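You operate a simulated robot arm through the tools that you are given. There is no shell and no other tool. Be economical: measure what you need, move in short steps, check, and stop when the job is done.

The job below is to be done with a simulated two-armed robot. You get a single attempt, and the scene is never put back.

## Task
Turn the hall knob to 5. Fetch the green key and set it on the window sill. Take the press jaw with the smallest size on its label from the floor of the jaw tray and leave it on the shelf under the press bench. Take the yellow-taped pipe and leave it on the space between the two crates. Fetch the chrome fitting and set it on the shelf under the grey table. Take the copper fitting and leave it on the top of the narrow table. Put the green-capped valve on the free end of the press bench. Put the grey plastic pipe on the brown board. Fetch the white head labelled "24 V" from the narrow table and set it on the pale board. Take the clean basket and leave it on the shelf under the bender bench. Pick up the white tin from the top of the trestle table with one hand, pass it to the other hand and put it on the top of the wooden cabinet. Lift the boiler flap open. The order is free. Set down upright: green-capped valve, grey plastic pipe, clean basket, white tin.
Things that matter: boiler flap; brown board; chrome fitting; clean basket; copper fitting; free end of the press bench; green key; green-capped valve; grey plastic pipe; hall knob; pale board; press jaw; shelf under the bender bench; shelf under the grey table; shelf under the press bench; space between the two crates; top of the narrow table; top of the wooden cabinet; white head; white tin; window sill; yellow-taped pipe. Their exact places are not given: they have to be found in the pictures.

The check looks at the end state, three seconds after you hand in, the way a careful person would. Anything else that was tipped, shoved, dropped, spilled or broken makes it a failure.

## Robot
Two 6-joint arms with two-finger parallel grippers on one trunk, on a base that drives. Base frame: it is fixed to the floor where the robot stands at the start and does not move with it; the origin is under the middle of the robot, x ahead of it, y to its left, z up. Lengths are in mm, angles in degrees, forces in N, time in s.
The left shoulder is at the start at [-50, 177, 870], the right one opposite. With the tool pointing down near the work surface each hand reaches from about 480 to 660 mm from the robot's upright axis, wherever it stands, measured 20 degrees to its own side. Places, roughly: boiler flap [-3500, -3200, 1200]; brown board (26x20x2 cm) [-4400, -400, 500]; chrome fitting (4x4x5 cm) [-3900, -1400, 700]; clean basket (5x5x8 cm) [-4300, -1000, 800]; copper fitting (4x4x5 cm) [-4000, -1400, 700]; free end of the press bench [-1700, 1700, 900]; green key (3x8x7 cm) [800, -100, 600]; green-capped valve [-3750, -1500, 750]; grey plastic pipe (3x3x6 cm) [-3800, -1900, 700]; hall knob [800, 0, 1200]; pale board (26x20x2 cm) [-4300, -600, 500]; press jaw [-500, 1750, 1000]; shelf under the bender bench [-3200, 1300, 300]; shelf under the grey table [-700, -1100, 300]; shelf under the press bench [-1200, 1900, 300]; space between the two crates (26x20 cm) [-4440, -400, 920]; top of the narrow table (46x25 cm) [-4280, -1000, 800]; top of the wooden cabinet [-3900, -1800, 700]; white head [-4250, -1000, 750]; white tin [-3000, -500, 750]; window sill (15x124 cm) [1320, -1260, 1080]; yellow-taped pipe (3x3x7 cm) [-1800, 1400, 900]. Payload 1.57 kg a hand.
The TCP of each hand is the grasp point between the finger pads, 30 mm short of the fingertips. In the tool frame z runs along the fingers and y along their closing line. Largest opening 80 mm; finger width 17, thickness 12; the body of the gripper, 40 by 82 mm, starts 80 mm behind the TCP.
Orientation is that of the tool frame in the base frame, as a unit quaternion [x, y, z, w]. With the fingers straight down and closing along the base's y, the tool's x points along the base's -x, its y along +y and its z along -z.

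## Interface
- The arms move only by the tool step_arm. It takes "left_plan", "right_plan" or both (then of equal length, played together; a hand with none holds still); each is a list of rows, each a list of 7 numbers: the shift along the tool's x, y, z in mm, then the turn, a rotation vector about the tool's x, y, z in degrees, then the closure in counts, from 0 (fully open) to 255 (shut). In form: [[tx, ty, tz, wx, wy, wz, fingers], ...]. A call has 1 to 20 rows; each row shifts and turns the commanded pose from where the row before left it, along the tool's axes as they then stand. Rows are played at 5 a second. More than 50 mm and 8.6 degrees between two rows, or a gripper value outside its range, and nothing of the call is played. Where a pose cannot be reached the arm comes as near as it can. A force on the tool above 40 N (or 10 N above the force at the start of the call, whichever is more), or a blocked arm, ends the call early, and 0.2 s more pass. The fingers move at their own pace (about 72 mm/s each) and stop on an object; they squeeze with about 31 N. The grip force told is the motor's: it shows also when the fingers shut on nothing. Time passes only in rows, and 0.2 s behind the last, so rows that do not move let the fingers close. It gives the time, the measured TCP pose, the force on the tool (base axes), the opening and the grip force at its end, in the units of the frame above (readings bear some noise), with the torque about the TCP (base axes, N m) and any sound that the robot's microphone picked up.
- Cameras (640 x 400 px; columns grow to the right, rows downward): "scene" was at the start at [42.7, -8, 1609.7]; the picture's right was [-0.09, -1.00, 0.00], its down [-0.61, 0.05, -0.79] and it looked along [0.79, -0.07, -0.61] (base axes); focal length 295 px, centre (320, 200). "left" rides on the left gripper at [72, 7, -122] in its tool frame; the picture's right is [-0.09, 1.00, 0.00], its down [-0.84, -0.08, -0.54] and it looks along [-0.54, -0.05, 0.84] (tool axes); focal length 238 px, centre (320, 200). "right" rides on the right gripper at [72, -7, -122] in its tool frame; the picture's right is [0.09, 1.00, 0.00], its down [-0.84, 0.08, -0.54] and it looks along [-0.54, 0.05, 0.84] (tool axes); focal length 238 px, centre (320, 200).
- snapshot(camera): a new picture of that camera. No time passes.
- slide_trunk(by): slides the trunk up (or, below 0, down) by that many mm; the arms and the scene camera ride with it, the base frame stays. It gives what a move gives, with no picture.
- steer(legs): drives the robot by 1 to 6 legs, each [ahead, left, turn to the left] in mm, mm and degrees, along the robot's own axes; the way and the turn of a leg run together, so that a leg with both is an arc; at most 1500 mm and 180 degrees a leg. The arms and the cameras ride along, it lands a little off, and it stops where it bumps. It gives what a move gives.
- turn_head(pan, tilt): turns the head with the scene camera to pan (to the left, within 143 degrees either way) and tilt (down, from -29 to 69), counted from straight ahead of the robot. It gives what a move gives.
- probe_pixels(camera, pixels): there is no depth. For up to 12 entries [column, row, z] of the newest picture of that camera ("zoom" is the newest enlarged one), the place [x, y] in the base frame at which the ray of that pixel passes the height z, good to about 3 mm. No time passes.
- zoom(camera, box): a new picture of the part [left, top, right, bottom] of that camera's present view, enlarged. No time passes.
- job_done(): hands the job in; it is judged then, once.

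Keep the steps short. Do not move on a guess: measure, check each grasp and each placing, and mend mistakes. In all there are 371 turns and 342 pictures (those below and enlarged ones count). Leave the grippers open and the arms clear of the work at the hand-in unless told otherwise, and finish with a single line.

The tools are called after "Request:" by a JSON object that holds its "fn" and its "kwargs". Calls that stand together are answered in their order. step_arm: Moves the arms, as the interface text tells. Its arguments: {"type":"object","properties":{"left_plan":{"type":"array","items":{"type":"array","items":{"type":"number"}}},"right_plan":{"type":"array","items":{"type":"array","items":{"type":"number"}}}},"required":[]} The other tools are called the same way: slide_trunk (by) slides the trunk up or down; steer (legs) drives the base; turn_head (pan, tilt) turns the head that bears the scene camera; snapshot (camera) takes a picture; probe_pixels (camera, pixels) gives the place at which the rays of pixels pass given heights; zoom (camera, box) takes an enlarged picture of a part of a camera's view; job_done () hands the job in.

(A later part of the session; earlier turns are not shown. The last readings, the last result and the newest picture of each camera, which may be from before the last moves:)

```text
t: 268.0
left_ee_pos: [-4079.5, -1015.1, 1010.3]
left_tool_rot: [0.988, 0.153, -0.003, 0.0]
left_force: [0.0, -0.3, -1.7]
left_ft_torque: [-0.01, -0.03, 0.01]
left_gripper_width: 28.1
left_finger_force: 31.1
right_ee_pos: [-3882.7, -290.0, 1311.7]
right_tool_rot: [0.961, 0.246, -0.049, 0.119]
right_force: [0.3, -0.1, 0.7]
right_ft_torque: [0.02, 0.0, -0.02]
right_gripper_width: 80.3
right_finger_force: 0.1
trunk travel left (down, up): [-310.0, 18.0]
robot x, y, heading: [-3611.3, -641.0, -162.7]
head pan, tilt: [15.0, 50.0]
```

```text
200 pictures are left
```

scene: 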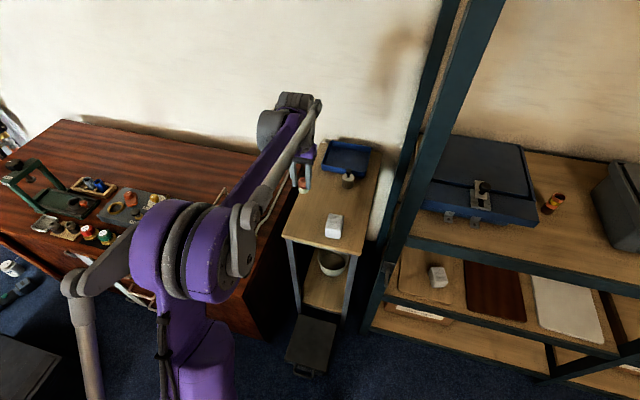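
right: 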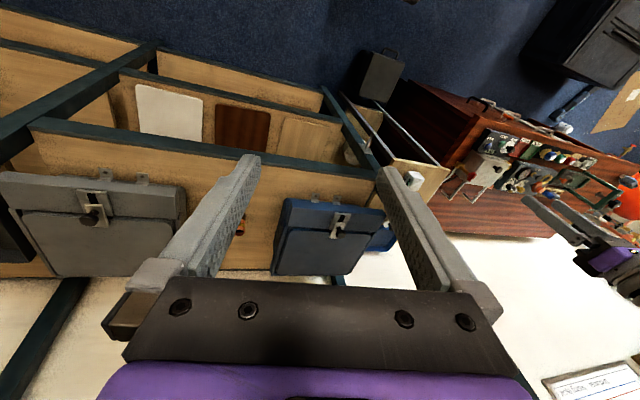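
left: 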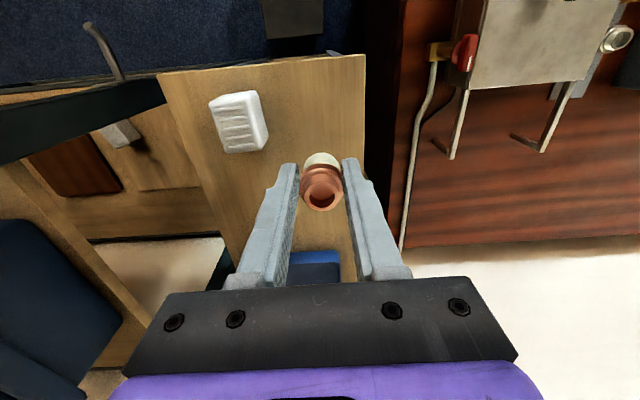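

The copper fitting hovers over the free left side of the table. I shift 35 mm deeper and lower to contact.

Request:
{"fn": "step_arm", "kwargs": {"left_plan": [[-35, -10, 0, 0, 0, 0, 255], [0, 0, 45, 0, 0, 0, 255], [0, 0, 45, 0, 0, 0, 255], [0, 0, 45, 0, 0, 0, 255], [0, 0, 10, 0, 0, 0, 255], [0, 0, 4, 0, 0, 0, 255], [0, 0, 4, 0, 0, 0, 255], [0, 0, 4, 0, 0, 0, 255], [0, 0, 4, 0, 0, 0, 255], [0, 0, 4, 0, 0, 0, 255]]}}

```text
t: 270.2
left_ee_pos: [-4116.8, -1015.4, 844.9]
left_tool_rot: [0.988, 0.152, -0.004, 0.0]
left_force: [0.7, 1.1, 1.0]
left_ft_torque: [0.02, -0.03, 0.02]
left_gripper_width: 0.1
left_finger_force: 21.5
right_ee_pos: [-3883.1, -288.3, 1311.9]
right_tool_rot: [0.961, 0.246, -0.05, 0.119]
right_force: [0.6, 0.1, -0.3]
right_ft_torque: [0.05, -0.01, 0.03]
right_gripper_width: 79.9
right_finger_force: 0.0
trunk travel left (down, up): [-310.0, 18.0]
robot x, y, heading: [-3612.3, -638.9, -162.4]
head pan, tilt: [15.0, 50.0]
```

The fingers have shut — the fitting slipped out on contact. I look immediately.

Request:
{"fn": "snapshot", "kwargs": {"camera": "left"}}

Request:
{"fn": "snapshot", "kwargs": {"camera": "scene"}}

```text
199 pictures are left
```

left: 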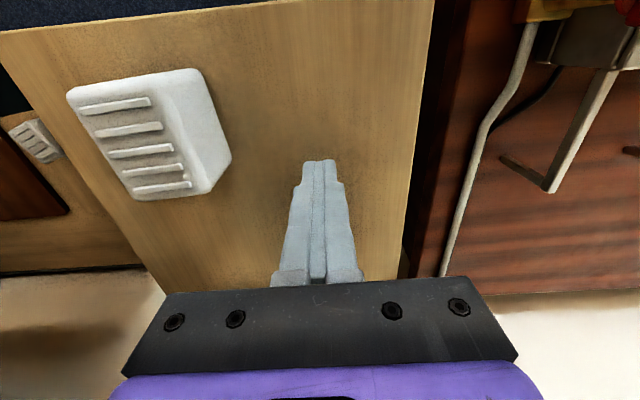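

```text
198 pictures are left
```

scene: 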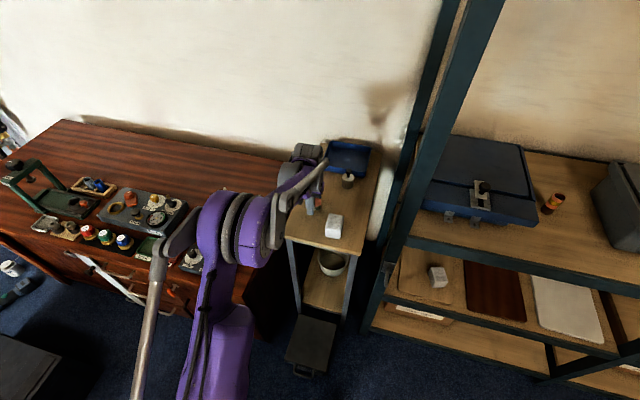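

Request:
{"fn": "step_arm", "kwargs": {"left_plan": [[0, 0, -40, 0, 0, 0, 255], [0, 0, -40, 0, 0, 0, 255], [0, 0, -40, 0, 0, 0, 255], [0, 0, -40, 0, 0, 0, 0], [0, 0, -20, 0, 0, 0, 0]]}}

Request:
{"fn": "snapshot", "kwargs": {"camera": "left"}}

Request:
{"fn": "zoom", "kwargs": {"camera": "scene", "box": [260, 130, 400, 270]}}

```text
t: 271.4
left_ee_pos: [-4115.6, -1017.2, 1024.1]
left_tool_rot: [0.988, 0.152, -0.003, 0.0]
left_force: [0.7, 0.1, 0.7]
left_ft_torque: [0.0, -0.03, 0.03]
left_gripper_width: 79.6
left_finger_force: 0.3
right_ee_pos: [-3883.6, -289.0, 1310.6]
right_tool_rot: [0.961, 0.246, -0.049, 0.119]
right_force: [0.1, 0.0, -0.2]
right_ft_torque: [-0.01, 0.02, 0.0]
right_gripper_width: 79.9
right_finger_force: 0.1
trunk travel left (down, up): [-310.0, 18.0]
robot x, y, heading: [-3609.1, -643.8, -162.7]
head pan, tilt: [15.0, 50.0]
```

```text
197 pictures are left
```

left: 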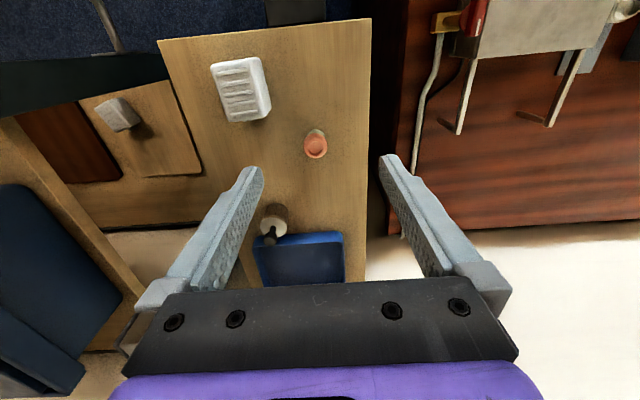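

```text
2.86 times, centred on (330, 200) of scene
```

zoom: 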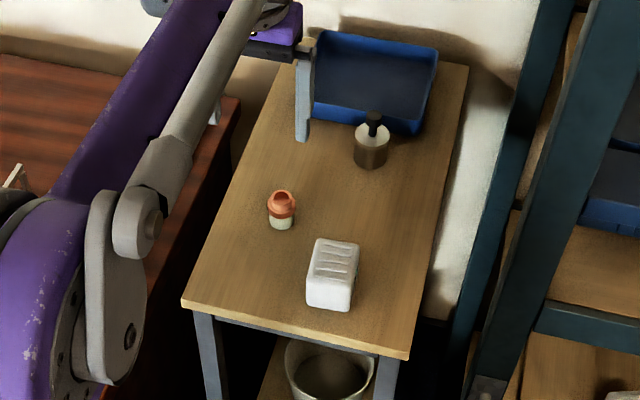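

The copper fitting stands upright on the table — fine. Next the basket with black knob next to the blue tray: zoom to locate.

Request:
{"fn": "zoom", "kwargs": {"camera": "left", "box": [220, 170, 340, 270]}}

Request:
{"fn": "zoom", "kwargs": {"camera": "scene", "box": [310, 150, 390, 210]}}

```text
4.00 times, centred on (280, 220) of left
```

zoom: 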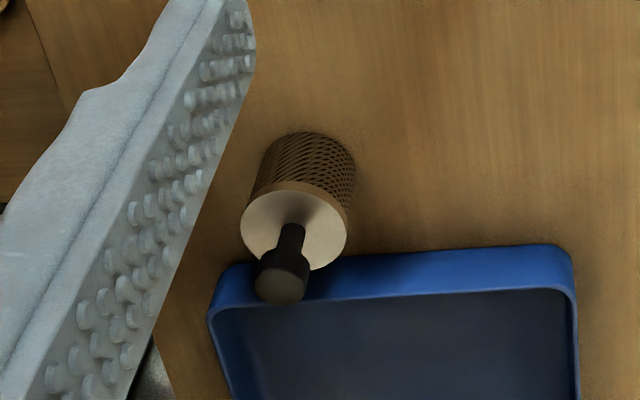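

```text
6.67 times, centred on (350, 180) of scene
```

zoom: 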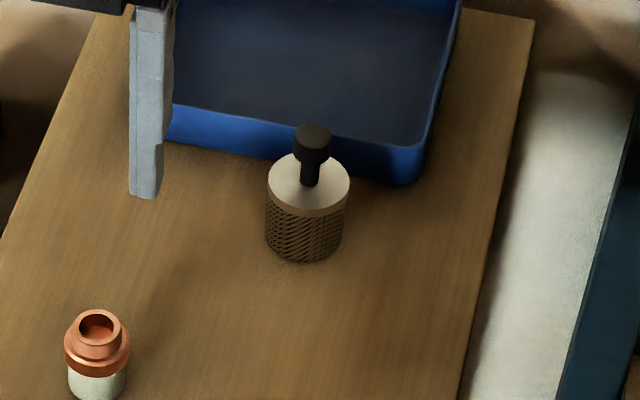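

Request:
{"fn": "probe_pixels", "kwargs": {"camera": "left", "pixels": [[273.3, 227, 830], [273.3, 227, 850], [273.3, 227, 870]]}}

Request:
{"fn": "probe_pixels", "kwargs": {"camera": "scene", "pixels": [[348.4, 178, 830], [348.4, 178, 850], [348.4, 178, 870]]}}

```text
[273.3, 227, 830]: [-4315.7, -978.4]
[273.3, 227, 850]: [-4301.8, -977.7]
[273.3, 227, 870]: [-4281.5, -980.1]
```

```text
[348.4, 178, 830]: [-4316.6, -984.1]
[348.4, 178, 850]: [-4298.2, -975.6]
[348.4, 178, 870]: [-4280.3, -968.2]
```

Basket body top ≈ (-4304,-978,845). A bin stands before the table, so I approach from the right: strafe right 194, then ahead 190.

Request:
{"fn": "steer", "kwargs": {"legs": [[0, -194, 0], [190, 0, 0]]}}

Request:
{"fn": "snapshot", "kwargs": {"camera": "left"}}

```text
t: 274.9
left_ee_pos: [-4355.7, -892.2, 1023.6]
left_tool_rot: [0.988, 0.152, -0.002, 0.001]
left_force: [0.6, -0.3, 0.8]
left_ft_torque: [0.03, 0.01, 0.05]
left_gripper_width: 80.0
left_finger_force: 0.1
right_ee_pos: [-4124.6, -165.0, 1311.2]
right_tool_rot: [0.961, 0.246, -0.048, 0.118]
right_force: [0.1, 0.1, -0.2]
right_ft_torque: [0.02, -0.06, 0.01]
right_gripper_width: 79.9
right_finger_force: 0.0
trunk travel left (down, up): [-310.0, 18.0]
robot x, y, heading: [-3848.8, -519.5, -162.3]
head pan, tilt: [15.0, 50.0]
```

```text
193 pictures are left
```

left: 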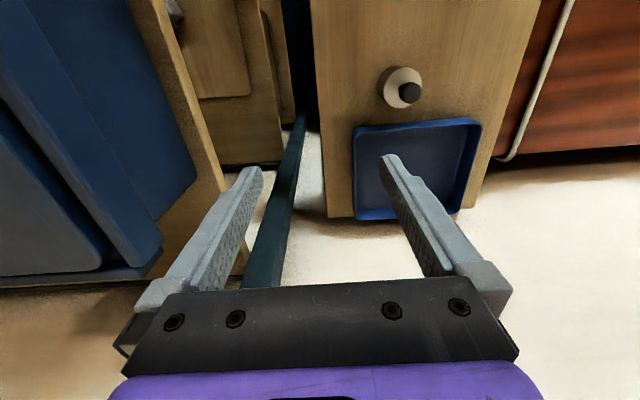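

Move left 98 mm and back 24 mm to be over the basket; lower to z≈900 with 66 mm opening.

Request:
{"fn": "step_arm", "kwargs": {"left_plan": [[12, 33, 0, 0, 0, 0, 45], [12, 33, 0, 0, 0, 0, 45], [0, 32, 0, 0, 0, 0, 45], [0, 0, 40, 0, 0, 0, 45], [0, 0, 40, 0, 0, 0, 45], [0, 0, 0, 0, 0, 0, 45]]}}

Request:
{"fn": "snapshot", "kwargs": {"camera": "left"}}

```text
t: 276.3
left_ee_pos: [-4306.7, -978.2, 946.8]
left_tool_rot: [0.988, 0.152, -0.003, 0.001]
left_force: [0.3, -0.3, -0.3]
left_ft_torque: [0.0, -0.05, 0.01]
left_gripper_width: 66.1
left_finger_force: 0.0
right_ee_pos: [-4122.8, -164.7, 1310.3]
right_tool_rot: [0.961, 0.246, -0.05, 0.119]
right_force: [-0.1, -0.6, -0.6]
right_ft_torque: [-0.03, 0.01, 0.0]
right_gripper_width: 80.2
right_finger_force: 0.1
trunk travel left (down, up): [-310.0, 18.0]
robot x, y, heading: [-3850.5, -516.9, -162.4]
head pan, tilt: [15.0, 50.0]
```

```text
192 pictures are left
```

left: 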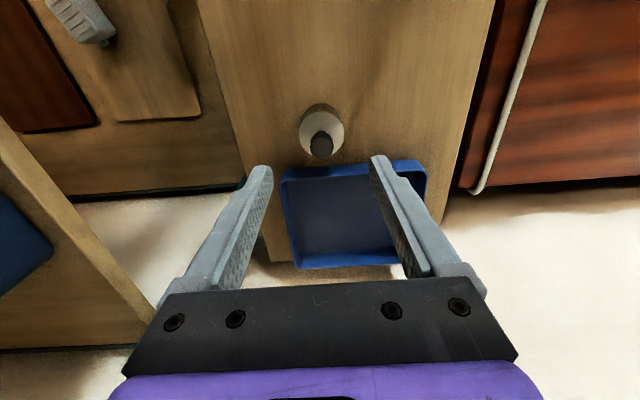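

Request:
{"fn": "step_arm", "kwargs": {"left_plan": [[5, 1, 40, 0, 0, 0, 45], [0, 0, 40, 0, 0, 0, 45], [0, 0, 28, 0, 0, 0, 45], [0, 0, 0, 0, 0, 0, 45]]}}

Request:
{"fn": "snapshot", "kwargs": {"camera": "left"}}

```text
t: 277.3
left_ee_pos: [-4300.8, -977.9, 835.0]
left_tool_rot: [0.988, 0.152, -0.003, 0.0]
left_force: [0.2, 0.3, -0.1]
left_ft_torque: [-0.04, 0.01, 0.01]
left_gripper_width: 66.1
left_finger_force: 0.2
right_ee_pos: [-4122.5, -164.3, 1311.0]
right_tool_rot: [0.961, 0.246, -0.049, 0.118]
right_force: [-0.5, -0.1, 0.5]
right_ft_torque: [0.0, -0.03, 0.01]
right_gripper_width: 79.9
right_finger_force: 0.0
trunk travel left (down, up): [-310.0, 18.0]
robot x, y, heading: [-3851.6, -520.4, -162.1]
head pan, tilt: [15.0, 50.0]
```

```text
191 pictures are left
```

left: 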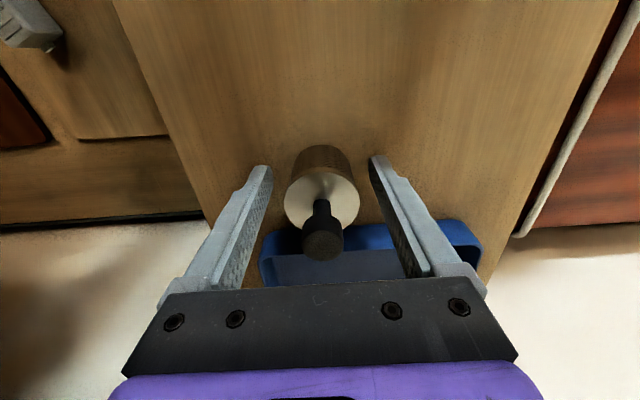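

Aligned. Close and lift.

Request:
{"fn": "step_arm", "kwargs": {"left_plan": [[0, 0, 0, 0, 0, 0, 255], [0, 0, 0, 0, 0, 0, 255], [0, 0, 0, 0, 0, 0, 255]]}}

Request:
{"fn": "step_arm", "kwargs": {"left_plan": [[0, 0, -20, 0, 0, 0, 255], [0, 0, -40, 0, 0, 0, 255], [0, 0, -40, 0, 0, 0, 255], [0, 0, -40, 0, 0, 0, 255], [0, 0, -40, 0, 0, 0, 255], [0, 0, -40, 0, 0, 0, 255]]}}

Request:
{"fn": "snapshot", "kwargs": {"camera": "left"}}

```text
t: 278.1
left_ee_pos: [-4302.3, -978.3, 835.3]
left_tool_rot: [0.988, 0.153, -0.004, 0.0]
left_force: [0.1, 0.6, -0.7]
left_ft_torque: [0.01, 0.01, 0.02]
left_gripper_width: 40.8
left_finger_force: 31.0
right_ee_pos: [-4123.0, -165.6, 1312.2]
right_tool_rot: [0.961, 0.246, -0.049, 0.119]
right_force: [0.3, -0.6, -0.6]
right_ft_torque: [0.03, 0.01, 0.03]
right_gripper_width: 80.1
right_finger_force: 0.0
trunk travel left (down, up): [-310.0, 18.0]
robot x, y, heading: [-3849.9, -518.4, -162.4]
head pan, tilt: [15.0, 50.0]
```

```text
t: 279.5
left_ee_pos: [-4299.6, -974.8, 1055.0]
left_tool_rot: [0.988, 0.151, -0.003, 0.001]
left_force: [-0.5, 0.1, -1.0]
left_ft_torque: [-0.02, -0.01, 0.01]
left_gripper_width: 40.7
left_finger_force: 31.3
right_ee_pos: [-4122.6, -164.6, 1311.8]
right_tool_rot: [0.961, 0.246, -0.049, 0.118]
right_force: [-0.2, -0.5, -0.6]
right_ft_torque: [0.04, 0.0, -0.01]
right_gripper_width: 80.0
right_finger_force: 0.1
trunk travel left (down, up): [-310.0, 18.0]
robot x, y, heading: [-3850.9, -518.0, -162.3]
head pan, tilt: [15.0, 50.0]
```

```text
190 pictures are left
```

left: 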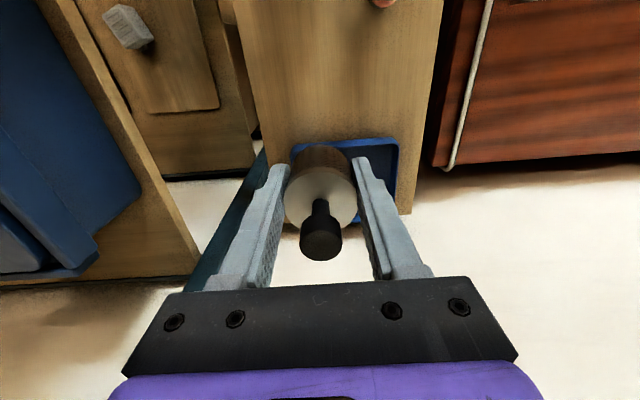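

Basket held (40.7 mm). I retract the arm, back off, and head for the bender bench.

Request:
{"fn": "step_arm", "kwargs": {"left_plan": [[20, 0, -40, 0, 0, 0, 255], [35, -15, -30, 0, 0, 0, 255], [35, -25, -20, 0, 0, 0, 255], [35, -30, 0, 0, 0, 0, 255], [35, -30, 0, 0, 0, 0, 255], [20, -30, 0, 0, 0, 0, 255]]}}

Request:
{"fn": "steer", "kwargs": {"legs": [[-240, 0, 0], [0, -500, 0], [0, 0, -90]]}}

Request:
{"fn": "turn_head", "kwargs": {"pan": -30, "tilt": 30}}

Request:
{"fn": "snapshot", "kwargs": {"camera": "scene"}}

```text
t: 280.9
left_ee_pos: [-4165.6, -800.2, 1142.4]
left_tool_rot: [0.988, 0.153, -0.003, -0.001]
left_force: [-0.5, -0.5, -1.0]
left_ft_torque: [-0.01, 0.01, -0.02]
left_gripper_width: 41.0
left_finger_force: 31.4
right_ee_pos: [-4124.2, -168.9, 1312.3]
right_tool_rot: [0.961, 0.246, -0.048, 0.117]
right_force: [0.6, -0.5, -0.8]
right_ft_torque: [-0.01, 0.0, 0.01]
right_gripper_width: 80.0
right_finger_force: 0.1
trunk travel left (down, up): [-310.0, 18.0]
robot x, y, heading: [-3853.7, -517.4, -162.3]
head pan, tilt: [15.0, 50.0]
```

```text
t: 281.7
left_ee_pos: [-4159.8, -800.7, 1141.2]
left_tool_rot: [0.987, 0.16, -0.009, 0.002]
left_force: [-28.8, -16.7, -3.2]
left_ft_torque: [1.79, -3.33, 1.16]
left_gripper_width: 41.1
left_finger_force: 30.7
right_ee_pos: [-4111.5, -163.2, 1312.3]
right_tool_rot: [0.961, 0.245, -0.047, 0.117]
right_force: [-0.5, 0.0, -0.6]
right_ft_torque: [-0.01, -0.02, 0.0]
right_gripper_width: 79.9
right_finger_force: 0.0
trunk travel left (down, up): [-310.0, 18.0]
robot x, y, heading: [-3834.1, -513.7, -162.5]
head pan, tilt: [15.0, 50.0]
stopped in leg 1: the force on the tool passed its limit at 104 N (the readings are from after the stop); the commanded pose is now the measured one
```

```text
t: 282.9
left_ee_pos: [-4159.0, -799.6, 1141.6]
left_tool_rot: [0.987, 0.158, -0.007, 0.002]
left_force: [-36.9, -19.8, -3.9]
left_ft_torque: [2.24, -4.4, 1.5]
left_gripper_width: 40.8
left_finger_force: 31.0
right_ee_pos: [-4112.4, -164.6, 1311.0]
right_tool_rot: [0.961, 0.246, -0.046, 0.118]
right_force: [0.6, 0.1, 0.3]
right_ft_torque: [-0.03, -0.02, -0.02]
right_gripper_width: 80.0
right_finger_force: 0.1
trunk travel left (down, up): [-310.0, 18.0]
robot x, y, heading: [-3832.7, -512.2, -162.5]
head pan, tilt: [-30.0, 30.0]
```

```text
189 pictures are left
```

scene: 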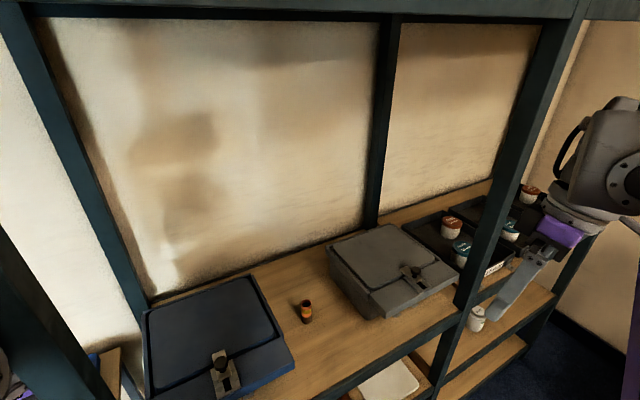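

The hand met something (probably the rack's left post) while backing. I look at it before moving.

Request:
{"fn": "turn_head", "kwargs": {"pan": 40, "tilt": 35}}

Request:
{"fn": "snapshot", "kwargs": {"camera": "scene"}}

Request:
{"fn": "snapshot", "kwargs": {"camera": "left"}}

```text
t: 284.3
left_ee_pos: [-4159.1, -798.7, 1141.5]
left_tool_rot: [0.987, 0.158, -0.008, 0.0]
left_force: [-39.1, -20.0, 0.4]
left_ft_torque: [2.49, -4.68, 1.59]
left_gripper_width: 40.9
left_finger_force: 30.7
right_ee_pos: [-4113.4, -163.5, 1311.3]
right_tool_rot: [0.961, 0.246, -0.046, 0.118]
right_force: [0.5, -0.1, 0.6]
right_ft_torque: [0.01, 0.01, 0.0]
right_gripper_width: 80.0
right_finger_force: 0.1
trunk travel left (down, up): [-310.0, 18.0]
robot x, y, heading: [-3834.1, -513.4, -162.7]
head pan, tilt: [40.0, 35.0]
```

```text
188 pictures are left
```

scene: 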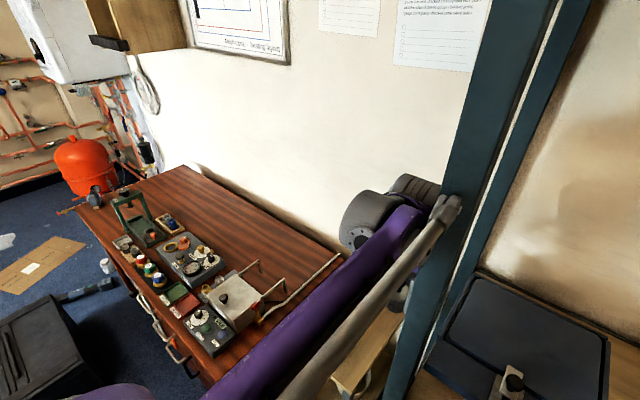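

```text
187 pictures are left
```

left: 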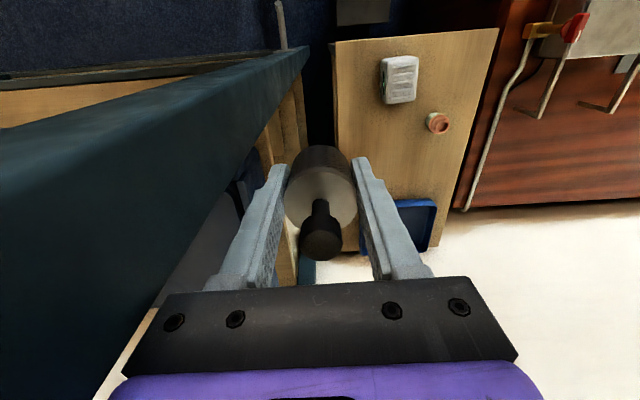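

The wrist is caught behind the rack post, because I moved it too far right. I ease forward 12 mm, move left 120 mm, then check the force.

Request:
{"fn": "step_arm", "kwargs": {"left_plan": [[-12, 0, 0, 0, 0, 0, 255], [0, 20, 0, 0, 0, 0, 255], [0, 30, 0, 0, 0, 0, 255], [0, 35, 0, 0, 0, 0, 255], [0, 35, 0, 0, 0, 0, 255], [0, 0, 0, 0, 0, 0, 255]]}}

Request:
{"fn": "snapshot", "kwargs": {"camera": "left"}}

Request:
{"fn": "snapshot", "kwargs": {"camera": "scene"}}

```text
t: 285.7
left_ee_pos: [-4125.1, -913.6, 1147.0]
left_tool_rot: [0.987, 0.158, -0.01, 0.002]
left_force: [0.0, 0.4, -0.6]
left_ft_torque: [-0.01, 0.01, -0.01]
left_gripper_width: 41.3
left_finger_force: 31.3
right_ee_pos: [-4105.4, -158.9, 1310.8]
right_tool_rot: [0.961, 0.246, -0.049, 0.118]
right_force: [1.0, -0.4, -0.5]
right_ft_torque: [-0.05, 0.0, -0.03]
right_gripper_width: 80.2
right_finger_force: 0.1
trunk travel left (down, up): [-310.0, 18.0]
robot x, y, heading: [-3832.5, -511.8, -162.6]
head pan, tilt: [40.0, 35.0]
```

```text
186 pictures are left
```

left: 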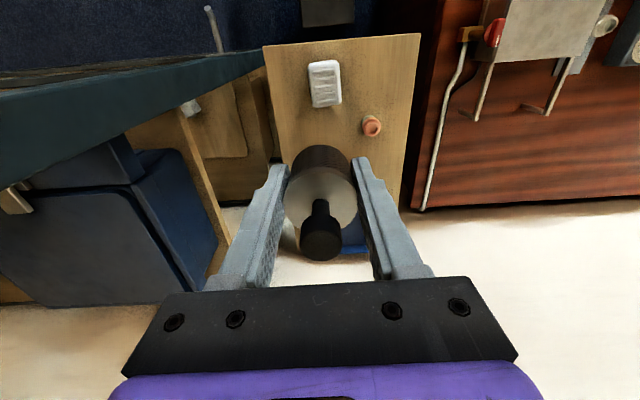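

```text
185 pictures are left
```

scene: 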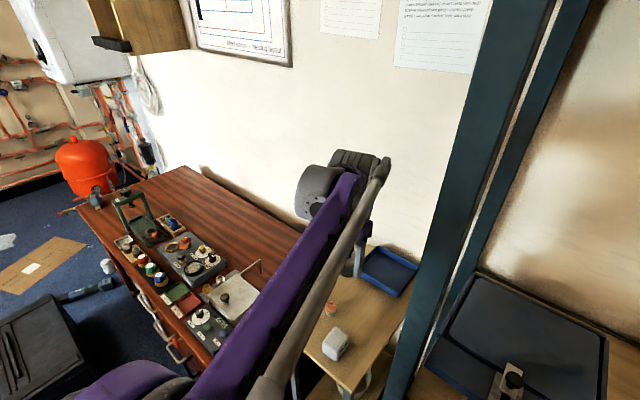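

Free again, basket still held. Now back up straight, then check before turning.

Request:
{"fn": "steer", "kwargs": {"legs": [[-250, 0, 0]]}}

Request:
{"fn": "step_arm", "kwargs": {"left_plan": [[20, -30, -10, 0, 0, 0, 255], [20, -30, -10, 0, 0, 0, 255], [20, -30, 0, 0, 0, 0, 255], [10, -30, 0, 0, 0, 0, 255]]}}

Request:
{"fn": "steer", "kwargs": {"legs": [[0, -500, 0], [0, 0, -90]]}}

Request:
{"fn": "turn_head", "kwargs": {"pan": -30, "tilt": 30}}

Request:
{"fn": "snapshot", "kwargs": {"camera": "scene"}}

```text
t: 287.5
left_ee_pos: [-3889.7, -840.9, 1147.5]
left_tool_rot: [0.987, 0.16, -0.011, 0.002]
left_force: [0.6, 0.4, -1.1]
left_ft_torque: [0.0, 0.01, 0.02]
left_gripper_width: 40.9
left_finger_force: 31.3
right_ee_pos: [-3873.7, -86.5, 1311.9]
right_tool_rot: [0.96, 0.248, -0.049, 0.118]
right_force: [0.0, -0.6, -0.5]
right_ft_torque: [-0.05, 0.0, -0.01]
right_gripper_width: 79.9
right_finger_force: 0.0
trunk travel left (down, up): [-310.0, 18.0]
robot x, y, heading: [-3597.5, -437.3, -162.2]
head pan, tilt: [40.0, 35.0]
```

```text
t: 288.5
left_ee_pos: [-3861.7, -704.4, 1165.3]
left_tool_rot: [0.987, 0.159, -0.009, 0.003]
left_force: [-0.1, -0.9, -1.2]
left_ft_torque: [-0.01, 0.02, 0.02]
left_gripper_width: 41.0
left_finger_force: 30.9
right_ee_pos: [-3874.1, -86.2, 1312.0]
right_tool_rot: [0.96, 0.248, -0.049, 0.119]
right_force: [0.1, 0.1, 0.7]
right_ft_torque: [0.01, 0.02, -0.02]
right_gripper_width: 80.2
right_finger_force: 0.1
trunk travel left (down, up): [-310.0, 18.0]
robot x, y, heading: [-3600.1, -438.1, -162.3]
head pan, tilt: [40.0, 35.0]
```

```text
t: 297.2
left_ee_pos: [-4010.6, 305.8, 1166.0]
left_tool_rot: [0.802, -0.597, -0.009, -0.006]
left_force: [-0.1, 0.3, -1.9]
left_ft_torque: [0.02, -0.02, 0.02]
left_gripper_width: 41.1
left_finger_force: 31.3
right_ee_pos: [-3390.6, 299.7, 1312.6]
right_tool_rot: [0.846, -0.517, -0.119, 0.047]
right_force: [0.6, -0.6, -0.3]
right_ft_torque: [0.03, 0.0, -0.01]
right_gripper_width: 80.0
right_finger_force: 0.0
trunk travel left (down, up): [-310.0, 18.0]
robot x, y, heading: [-3753.4, 32.7, 106.0]
head pan, tilt: [40.0, 35.0]
```

```text
t: 298.7
left_ee_pos: [-4011.2, 306.0, 1165.5]
left_tool_rot: [0.802, -0.597, -0.009, -0.006]
left_force: [-0.1, -0.1, -0.2]
left_ft_torque: [0.0, 0.01, 0.02]
left_gripper_width: 41.1
left_finger_force: 30.9
right_ee_pos: [-3390.7, 300.8, 1312.2]
right_tool_rot: [0.846, -0.517, -0.119, 0.048]
right_force: [-0.6, 0.1, -0.6]
right_ft_torque: [-0.02, 0.04, -0.02]
right_gripper_width: 80.0
right_finger_force: 0.1
trunk travel left (down, up): [-310.0, 18.0]
robot x, y, heading: [-3748.4, 40.8, 106.1]
head pan, tilt: [-30.0, 30.0]
```

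```text
184 pictures are left
```

scene: 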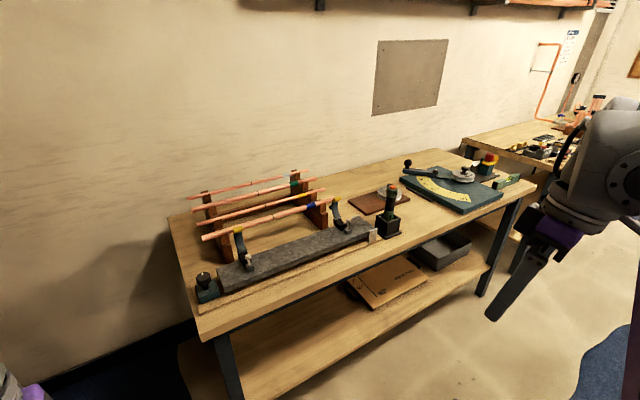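

The bender bench's shelf is free on its left part. Probe edges.

Request:
{"fn": "probe_pixels", "kwargs": {"camera": "scene", "pixels": [[203, 342, 900], [400, 255, 900], [522, 190, 900], [350, 355, 290], [300, 330, 290], [250, 385, 290], [400, 320, 290], [352, 290, 290], [495, 268, 290]]}}

```text
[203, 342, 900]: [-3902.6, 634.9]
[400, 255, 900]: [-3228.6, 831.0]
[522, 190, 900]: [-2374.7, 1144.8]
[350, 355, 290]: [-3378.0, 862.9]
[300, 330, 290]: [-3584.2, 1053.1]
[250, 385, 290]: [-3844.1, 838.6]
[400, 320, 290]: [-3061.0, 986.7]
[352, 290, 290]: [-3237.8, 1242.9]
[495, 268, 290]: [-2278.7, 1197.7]
```

I line up: move right along the bench, turn to 80°, lower the trunk.

Request:
{"fn": "steer", "kwargs": {"legs": [[-100, -337, 0], [0, 0, -26]]}}

Request:
{"fn": "slide_trunk", "kwargs": {"by": -310}}

Request:
{"fn": "step_arm", "kwargs": {"left_plan": [[-20, 3, 42, 0, 0, 0, 255], [-20, 3, 42, 0, 0, 0, 255], [-20, 3, 42, 0, 0, 0, 255], [-20, 3, 42, 0, 0, 0, 255], [-20, 3, 42, 0, 0, 0, 255], [-20, 3, 42, 0, 0, 0, 255], [-20, 3, 42, 0, 0, 0, 255], [-20, 3, 42, 0, 0, 0, 255], [-20, 3, 42, 0, 0, 0, 255], [-20, 3, 42, 0, 0, 0, 255], [-20, 0, 38, 0, 0, 0, 255]]}}

Request:
{"fn": "turn_head", "kwargs": {"pan": 25, "tilt": 30}}

Request:
{"fn": "snapshot", "kwargs": {"camera": "scene"}}

```text
t: 303.4
left_ee_pos: [-3529.6, 389.1, 1164.6]
left_tool_rot: [-0.66, 0.751, 0.007, 0.007]
left_force: [1.0, 0.0, -0.7]
left_ft_torque: [-0.03, -0.01, 0.01]
left_gripper_width: 41.3
left_finger_force: 30.7
right_ee_pos: [-2966.7, 129.9, 1311.7]
right_tool_rot: [0.72, -0.682, -0.126, 0.022]
right_force: [-0.4, -0.9, -0.2]
right_ft_torque: [0.02, 0.03, 0.04]
right_gripper_width: 80.0
right_finger_force: 0.0
trunk travel left (down, up): [-310.0, 18.0]
robot x, y, heading: [-3407.8, 36.0, 82.0]
head pan, tilt: [-30.0, 30.0]
```

```text
t: 306.5
left_ee_pos: [-3529.0, 388.8, 856.5]
left_tool_rot: [-0.66, 0.751, 0.006, 0.007]
left_force: [-0.5, -0.7, -0.3]
left_ft_torque: [0.02, 0.02, 0.01]
left_gripper_width: 41.0
left_finger_force: 30.7
right_ee_pos: [-2966.5, 130.0, 1001.0]
right_tool_rot: [0.72, -0.682, -0.127, 0.022]
right_force: [-0.5, 0.1, -1.3]
right_ft_torque: [0.0, -0.01, 0.01]
right_gripper_width: 79.8
right_finger_force: 0.0
trunk travel left (down, up): [0.0, 328.0]
robot x, y, heading: [-3403.4, 35.3, 81.9]
head pan, tilt: [-30.0, 30.0]
```

```text
t: 308.9
left_ee_pos: [-3527.9, 620.9, 399.2]
left_tool_rot: [-0.66, 0.751, 0.007, 0.009]
left_force: [-1.3, 0.2, -0.3]
left_ft_torque: [0.0, 0.01, 0.0]
left_gripper_width: 41.0
left_finger_force: 31.4
right_ee_pos: [-2966.3, 129.6, 1001.9]
right_tool_rot: [0.721, -0.681, -0.127, 0.021]
right_force: [0.0, -0.4, 0.2]
right_ft_torque: [-0.02, 0.0, -0.02]
right_gripper_width: 80.0
right_finger_force: 0.1
trunk travel left (down, up): [0.0, 328.0]
robot x, y, heading: [-3403.3, 33.8, 82.0]
head pan, tilt: [-30.0, 30.0]
```

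```text
t: 310.2
left_ee_pos: [-3526.8, 621.4, 400.7]
left_tool_rot: [-0.66, 0.751, 0.007, 0.008]
left_force: [0.2, 0.6, -1.1]
left_ft_torque: [0.0, 0.01, 0.0]
left_gripper_width: 41.3
left_finger_force: 31.4
right_ee_pos: [-2966.6, 129.8, 1000.7]
right_tool_rot: [0.72, -0.682, -0.127, 0.021]
right_force: [0.5, 0.9, -0.1]
right_ft_torque: [0.02, 0.01, 0.01]
right_gripper_width: 79.8
right_finger_force: 0.0
trunk travel left (down, up): [0.0, 328.0]
robot x, y, heading: [-3398.8, 34.9, 81.9]
head pan, tilt: [25.0, 30.0]
```

```text
183 pictures are left
```

scene: 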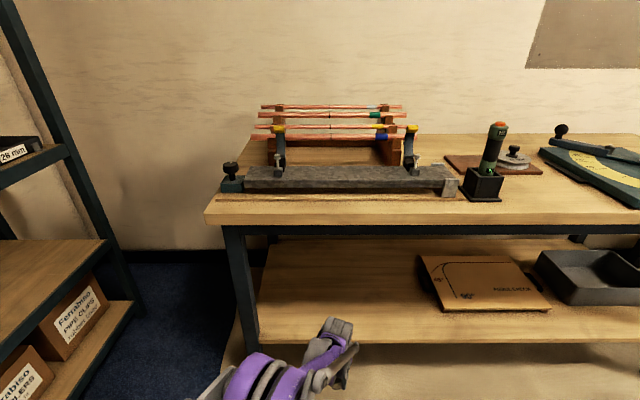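

Shelf free ahead. Drive in (two steps), keeping the hand low.

Request:
{"fn": "steer", "kwargs": {"legs": [[150, 125, 0], [110, 0, 0]]}}

Request:
{"fn": "snapshot", "kwargs": {"camera": "left"}}

Request:
{"fn": "snapshot", "kwargs": {"camera": "scene"}}

```text
t: 312.7
left_ee_pos: [-3611.9, 892.1, 400.5]
left_tool_rot: [-0.66, 0.751, 0.007, 0.008]
left_force: [0.2, -0.9, -0.4]
left_ft_torque: [0.0, -0.01, -0.01]
left_gripper_width: 41.0
left_finger_force: 31.3
right_ee_pos: [-3051.8, 401.8, 1001.6]
right_tool_rot: [0.72, -0.682, -0.126, 0.023]
right_force: [-0.3, 0.3, 0.8]
right_ft_torque: [0.0, 0.0, -0.01]
right_gripper_width: 80.2
right_finger_force: 0.0
trunk travel left (down, up): [0.0, 328.0]
robot x, y, heading: [-3489.3, 306.0, 82.1]
head pan, tilt: [25.0, 30.0]
```

```text
182 pictures are left
```

left: 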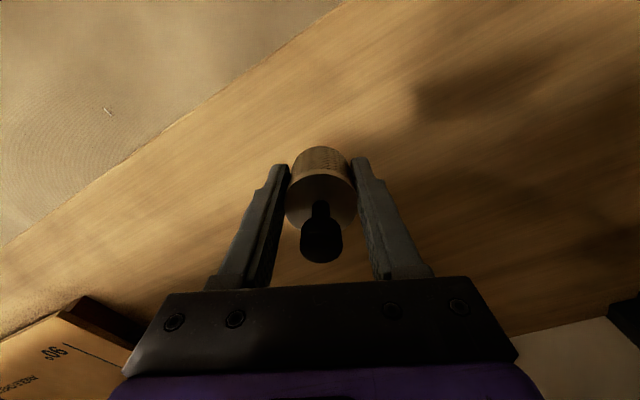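

```text
181 pictures are left
```

scene: 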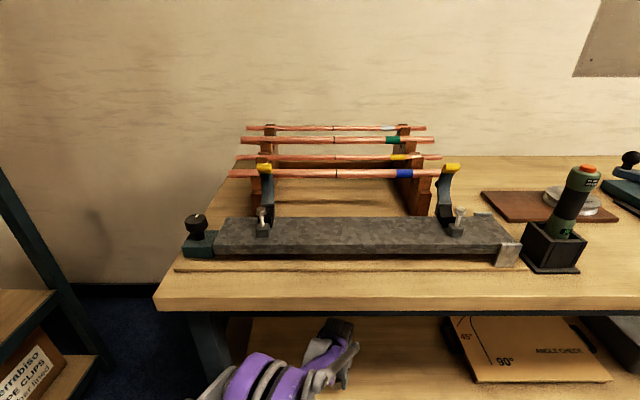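

Lower to the shelf.

Request:
{"fn": "step_arm", "kwargs": {"left_plan": [[0, 0, 35, 0, 0, 0, 255], [0, 0, 25, 0, 0, 0, 255], [0, 0, 4, 0, 0, 0, 255], [0, 0, 3, 0, 0, 0, 255], [0, 0, 3, 0, 0, 0, 255], [0, 0, 2, 0, 0, 0, 255], [0, 0, 2, 0, 0, 0, 255], [0, 0, 2, 0, 0, 0, 255]]}}

```text
t: 314.5
left_ee_pos: [-3613.1, 894.8, 323.7]
left_tool_rot: [-0.659, 0.752, 0.007, 0.008]
left_force: [0.5, 0.6, 0.0]
left_ft_torque: [0.01, -0.02, 0.0]
left_gripper_width: 41.1
left_finger_force: 30.3
right_ee_pos: [-3052.8, 402.2, 1002.0]
right_tool_rot: [0.72, -0.682, -0.127, 0.022]
right_force: [0.3, -0.4, 0.0]
right_ft_torque: [0.0, -0.01, -0.02]
right_gripper_width: 79.9
right_finger_force: 0.1
trunk travel left (down, up): [0.0, 328.0]
robot x, y, heading: [-3486.2, 307.5, 81.9]
head pan, tilt: [25.0, 30.0]
```

Request:
{"fn": "step_arm", "kwargs": {"left_plan": [[0, 0, 2, 0, 0, 0, 255], [0, 0, 2, 0, 0, 0, 255], [0, 0, 2, 0, 0, 0, 255], [0, 0, 2, 0, 0, 0, 255]]}}

```text
t: 315.5
left_ee_pos: [-3612.6, 894.5, 318.7]
left_tool_rot: [-0.66, 0.751, 0.009, 0.007]
left_force: [-0.8, 3.6, 26.9]
left_ft_torque: [0.13, 0.0, 0.01]
left_gripper_width: 41.2
left_finger_force: 31.1
right_ee_pos: [-3051.4, 399.9, 1002.3]
right_tool_rot: [0.72, -0.682, -0.127, 0.021]
right_force: [-0.2, 0.2, -0.2]
right_ft_torque: [-0.03, -0.01, 0.02]
right_gripper_width: 80.1
right_finger_force: 0.0
trunk travel left (down, up): [0.0, 328.0]
robot x, y, heading: [-3488.1, 308.1, 82.3]
head pan, tilt: [25.0, 30.0]
```

Contact (27 N). Relieve 2 mm, open, rise.

Request:
{"fn": "step_arm", "kwargs": {"left_plan": [[0, 0, -2, 0, 0, 0, 255], [0, 0, 0, 0, 0, 0, 110], [0, 0, 0, 0, 0, 0, 80], [0, 0, 0, 0, 0, 0, 40], [0, 0, 0, 0, 0, 0, 40], [0, 0, -30, 0, 0, 0, 40], [0, 0, -40, 0, 0, 0, 40], [0, 0, -30, 0, 0, 0, 40]]}}

Request:
{"fn": "snapshot", "kwargs": {"camera": "left"}}

```text
t: 317.3
left_ee_pos: [-3614.1, 893.4, 418.3]
left_tool_rot: [-0.66, 0.752, 0.007, 0.008]
left_force: [1.1, 0.1, 0.1]
left_ft_torque: [0.01, -0.01, 0.0]
left_gripper_width: 67.8
left_finger_force: 0.0
right_ee_pos: [-3051.7, 402.2, 1001.0]
right_tool_rot: [0.72, -0.682, -0.126, 0.021]
right_force: [0.8, -0.4, 0.0]
right_ft_torque: [-0.01, 0.04, -0.01]
right_gripper_width: 79.9
right_finger_force: 0.0
trunk travel left (down, up): [0.0, 328.0]
robot x, y, heading: [-3488.8, 307.6, 82.1]
head pan, tilt: [25.0, 30.0]
```

```text
180 pictures are left
```

left: 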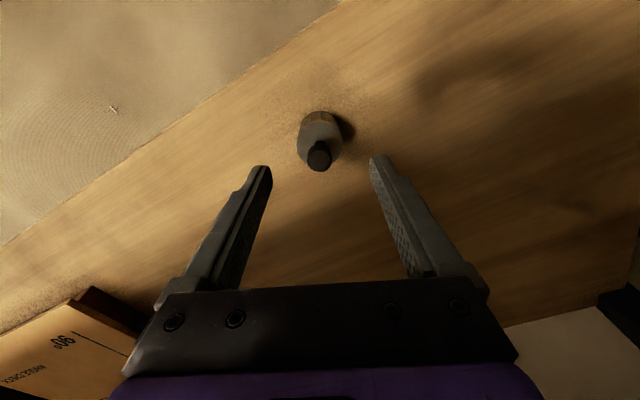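

Basket stands upright on the shelf. I back out, raise arm and trunk.

Request:
{"fn": "steer", "kwargs": {"legs": [[-340, 0, 0]]}}

Request:
{"fn": "step_arm", "kwargs": {"left_plan": [[12, 0, -45, 0, 0, 0, 0], [12, 0, -45, 0, 0, 0, 0], [12, 0, -45, 0, 0, 0, 0], [12, 0, -45, 0, 0, 0, 0], [12, 0, -45, 0, 0, 0, 0], [12, 0, -45, 0, 0, 0, 0], [12, 0, -45, 0, 0, 0, 0], [12, 0, -45, 0, 0, 0, 0], [12, 0, -45, 0, 0, 0, 0], [12, 0, -45, 0, 0, 0, 0], [12, 0, -45, 0, 0, 0, 0]]}}

Request:
{"fn": "slide_trunk", "kwargs": {"by": 310}}

Request:
{"fn": "turn_head", "kwargs": {"pan": 0, "tilt": 35}}

Request:
{"fn": "snapshot", "kwargs": {"camera": "scene"}}

```text
t: 319.5
left_ee_pos: [-3663.8, 553.6, 417.5]
left_tool_rot: [-0.66, 0.751, 0.007, 0.008]
left_force: [0.6, -0.1, -0.5]
left_ft_torque: [0.02, 0.0, -0.02]
left_gripper_width: 67.6
left_finger_force: 0.0
right_ee_pos: [-3101.0, 62.6, 1001.4]
right_tool_rot: [0.721, -0.681, -0.126, 0.021]
right_force: [0.4, 0.5, -0.9]
right_ft_torque: [-0.02, 0.01, 0.02]
right_gripper_width: 80.1
right_finger_force: 0.0
trunk travel left (down, up): [0.0, 328.0]
robot x, y, heading: [-3537.8, -31.6, 81.9]
head pan, tilt: [25.0, 30.0]
```

```text
t: 321.9
left_ee_pos: [-3681.0, 413.1, 913.7]
left_tool_rot: [-0.66, 0.751, 0.007, 0.008]
left_force: [0.0, -0.1, -0.1]
left_ft_torque: [-0.01, -0.02, 0.01]
left_gripper_width: 79.9
left_finger_force: 0.1
right_ee_pos: [-3100.6, 62.0, 1001.7]
right_tool_rot: [0.721, -0.681, -0.126, 0.022]
right_force: [-0.1, 0.3, -0.3]
right_ft_torque: [0.0, -0.01, 0.02]
right_gripper_width: 79.9
right_finger_force: 0.1
trunk travel left (down, up): [0.0, 328.0]
robot x, y, heading: [-3536.8, -31.0, 82.0]
head pan, tilt: [25.0, 30.0]
```

```text
t: 325.0
left_ee_pos: [-3681.3, 412.1, 1220.1]
left_tool_rot: [-0.66, 0.751, 0.007, 0.008]
left_force: [0.0, 0.2, -0.8]
left_ft_torque: [0.0, 0.03, 0.0]
left_gripper_width: 80.0
left_finger_force: 0.0
right_ee_pos: [-3099.7, 61.7, 1312.7]
right_tool_rot: [0.721, -0.681, -0.127, 0.021]
right_force: [0.2, 0.6, -0.7]
right_ft_torque: [0.01, 0.01, 0.03]
right_gripper_width: 79.8
right_finger_force: 0.0
trunk travel left (down, up): [-310.0, 18.0]
robot x, y, heading: [-3538.5, -29.7, 81.7]
head pan, tilt: [25.0, 30.0]
```

```text
t: 325.9
left_ee_pos: [-3680.3, 413.2, 1218.5]
left_tool_rot: [-0.661, 0.75, 0.007, 0.008]
left_force: [0.3, 0.7, -0.2]
left_ft_torque: [0.01, -0.02, -0.01]
left_gripper_width: 80.1
left_finger_force: 0.1
right_ee_pos: [-3100.0, 63.1, 1311.7]
right_tool_rot: [0.721, -0.681, -0.127, 0.021]
right_force: [-0.1, -0.2, -0.9]
right_ft_torque: [-0.02, 0.0, -0.01]
right_gripper_width: 80.0
right_finger_force: 0.1
trunk travel left (down, up): [-310.0, 18.0]
robot x, y, heading: [-3536.2, -33.1, 82.0]
head pan, tilt: [0.0, 35.0]
```

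```text
179 pictures are left
```

scene: 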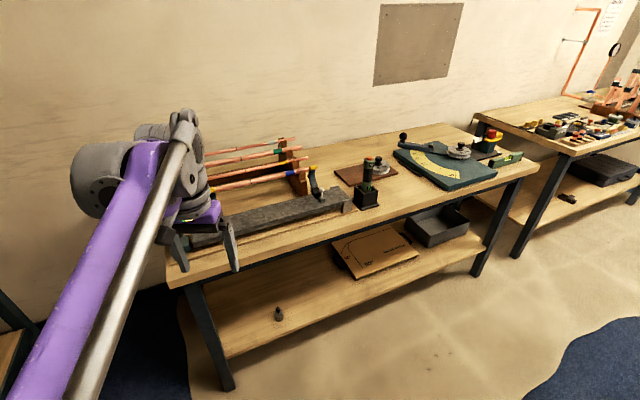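

Basket stands on the shelf at (278,313). Next the white tin: I turn to face the trestle from the rack side.

Request:
{"fn": "steer", "kwargs": {"legs": [[0, 0, -64.5], [-240, -290, 0]]}}

Request:
{"fn": "turn_head", "kwargs": {"pan": -15, "tilt": 45}}

Request:
{"fn": "snapshot", "kwargs": {"camera": "scene"}}

Request:
{"fn": "snapshot", "kwargs": {"camera": "right"}}

```text
t: 331.9
left_ee_pos: [-3333.8, -64.6, 1220.0]
left_tool_rot: [-0.146, 0.989, 0.001, 0.01]
left_force: [0.8, 0.8, 0.0]
left_ft_torque: [0.01, 0.0, -0.03]
left_gripper_width: 80.1
left_finger_force: 0.0
right_ee_pos: [-3414.6, -737.6, 1312.1]
right_tool_rot: [-0.234, 0.964, 0.118, 0.051]
right_force: [-0.1, 1.5, -0.8]
right_ft_torque: [0.01, -0.01, 0.03]
right_gripper_width: 79.8
right_finger_force: 0.1
trunk travel left (down, up): [-310.0, 18.0]
robot x, y, heading: [-3681.8, -375.2, 16.2]
head pan, tilt: [0.0, 35.0]
```

```text
t: 332.7
left_ee_pos: [-3334.0, -66.1, 1219.9]
left_tool_rot: [-0.145, 0.989, 0.002, 0.01]
left_force: [0.0, 0.4, 0.1]
left_ft_torque: [-0.03, -0.01, 0.0]
left_gripper_width: 80.0
left_finger_force: 0.1
right_ee_pos: [-3416.2, -736.6, 1311.4]
right_tool_rot: [-0.234, 0.964, 0.118, 0.05]
right_force: [0.3, 0.1, -0.5]
right_ft_torque: [0.02, 0.02, 0.01]
right_gripper_width: 80.0
right_finger_force: 0.1
trunk travel left (down, up): [-310.0, 18.0]
robot x, y, heading: [-3680.4, -380.1, 16.1]
head pan, tilt: [-15.0, 45.0]
```

```text
178 pictures are left
```

scene: 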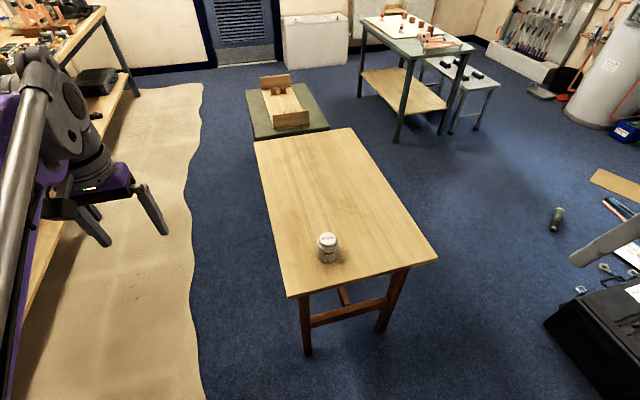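

```text
177 pictures are left
```

right: 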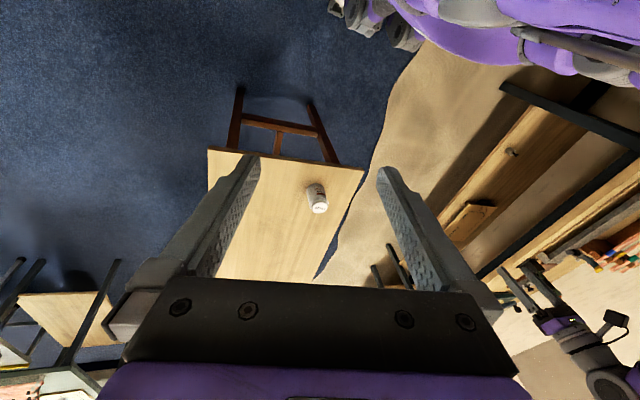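

Request:
{"fn": "zoom", "kwargs": {"camera": "scene", "box": [290, 215, 370, 275]}}

Request:
{"fn": "probe_pixels", "kwargs": {"camera": "scene", "pixels": [[329, 258, 755], [327, 239, 820], [327, 239, 840], [288, 297, 755], [437, 259, 755], [255, 140, 755]]}}

Request:
{"fn": "probe_pixels", "kwargs": {"camera": "right", "pixels": [[320, 206, 820], [320, 206, 840], [314, 185, 755], [362, 168, 755], [208, 150, 755]]}}

```text
6.67 times, centred on (330, 245) of scene
```

zoom: 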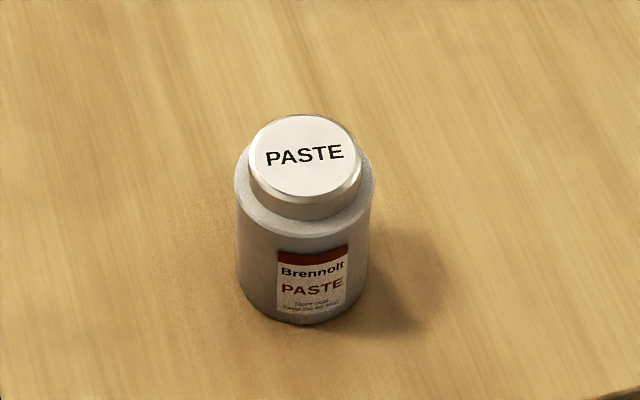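

```text
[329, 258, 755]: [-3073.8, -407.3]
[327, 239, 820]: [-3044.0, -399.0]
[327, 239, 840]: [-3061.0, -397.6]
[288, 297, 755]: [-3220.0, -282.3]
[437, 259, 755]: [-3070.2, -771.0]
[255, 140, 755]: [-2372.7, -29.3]
```

```text
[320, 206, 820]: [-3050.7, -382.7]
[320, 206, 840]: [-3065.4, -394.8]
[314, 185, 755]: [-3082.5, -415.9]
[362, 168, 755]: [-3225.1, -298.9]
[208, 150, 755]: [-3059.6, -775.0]
```

Tin top ≈ (-3062,-398,838), body ~67 mm, lid ~55 mm. Plan: right hand grips the body from behind (hand pitched 65°), left hand then takes the lid from above. First I pitch the right hand forward while moving it out.

Request:
{"fn": "step_arm", "kwargs": {"right_plan": [[-35, 15, 0, 0, 0, 0, 0], [-35, 15, 0, 0, 0, 0, 0], [-35, 15, 10, 2.4, -8.1, 0.3, 0], [-30, 15, 10, 2.4, -8.1, 0.3, 0], [-30, 15, 10, 2.4, -8.1, 0.3, 0], [-25, 15, 10, 2.4, -8.1, 0.3, 0], [-20, 15, 10, 2.4, -8.1, 0.3, 0], [-10, 15, 10, 2.4, -8.1, 0.3, 0], [0, 15, 10, 2.4, -8.1, 0.3, 0]]}}

Request:
{"fn": "snapshot", "kwargs": {"camera": "right"}}

```text
t: 334.7
left_ee_pos: [-3334.6, -65.3, 1218.8]
left_tool_rot: [-0.146, 0.989, 0.001, 0.011]
left_force: [-0.5, 0.7, 0.0]
left_ft_torque: [-0.03, -0.02, 0.0]
left_gripper_width: 80.0
left_finger_force: 0.1
right_ee_pos: [-3257.2, -512.4, 1344.5]
right_tool_rot: [-0.123, 0.835, 0.079, 0.531]
right_force: [0.0, 1.2, -0.2]
right_ft_torque: [0.02, 0.0, -0.02]
right_gripper_width: 79.8
right_finger_force: 0.0
trunk travel left (down, up): [-310.0, 18.0]
robot x, y, heading: [-3680.4, -378.6, 16.2]
head pan, tilt: [-15.0, 45.0]
```

```text
175 pictures are left
```

right: 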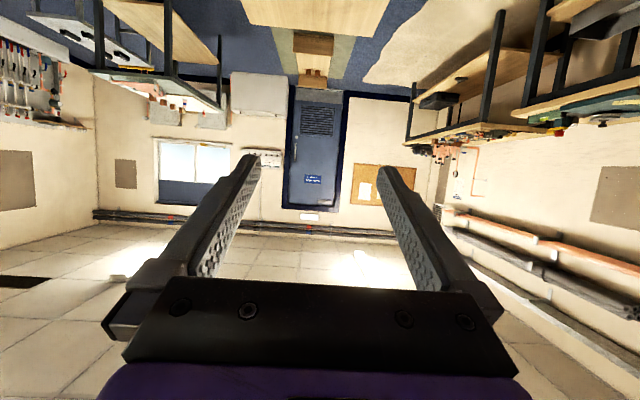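

Orientation is right. I lower it to z≈900 behind the tin.

Request:
{"fn": "step_arm", "kwargs": {"right_plan": [[37, 5.5, 25, 0, 0, 0, 0], [37, 5.5, 25, 0, 0, 0, 0], [37, 5.5, 25, 0, 0, 0, 0], [37, 5.5, 25, 0, 0, 0, 0], [37, 5.5, 25, 0, 0, 0, 0], [37, 5.5, 25, 0, 0, 0, 0], [37, 5.5, 25, 0, 0, 0, 0], [37, 5.5, 25, 0, 0, 0, 0], [37, 5.5, 25, 0, 0, 0, 0], [37, 5.5, 25, 0, 0, 0, 0]]}}

Request:
{"fn": "snapshot", "kwargs": {"camera": "right"}}

Request:
{"fn": "snapshot", "kwargs": {"camera": "scene"}}

```text
t: 336.9
left_ee_pos: [-3333.2, -64.9, 1220.1]
left_tool_rot: [-0.147, 0.989, 0.002, 0.01]
left_force: [0.3, -1.1, -0.2]
left_ft_torque: [0.01, 0.01, 0.04]
left_gripper_width: 80.2
left_finger_force: 0.1
right_ee_pos: [-3195.8, -442.5, 926.3]
right_tool_rot: [-0.125, 0.835, 0.081, 0.53]
right_force: [-0.2, -0.3, 0.7]
right_ft_torque: [0.0, 0.01, 0.0]
right_gripper_width: 80.1
right_finger_force: 0.1
right hand out of reach, approached as far as the arm can: row 10
trunk travel left (down, up): [-310.0, 18.0]
robot x, y, heading: [-3677.4, -374.9, 16.2]
head pan, tilt: [-15.0, 45.0]
```

```text
174 pictures are left
```

right: 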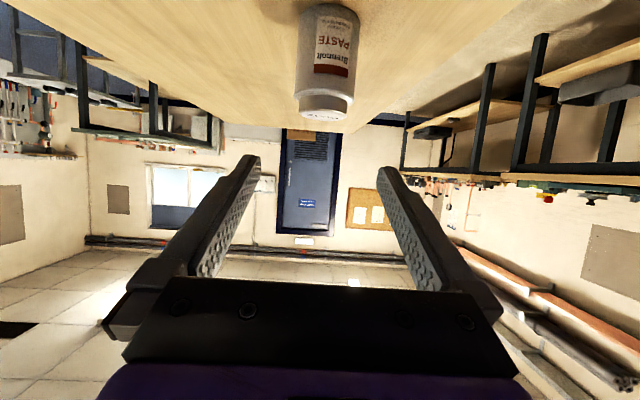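

```text
173 pictures are left
```

scene: 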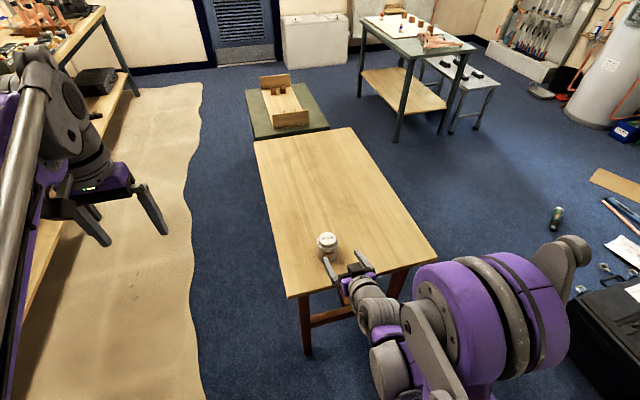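

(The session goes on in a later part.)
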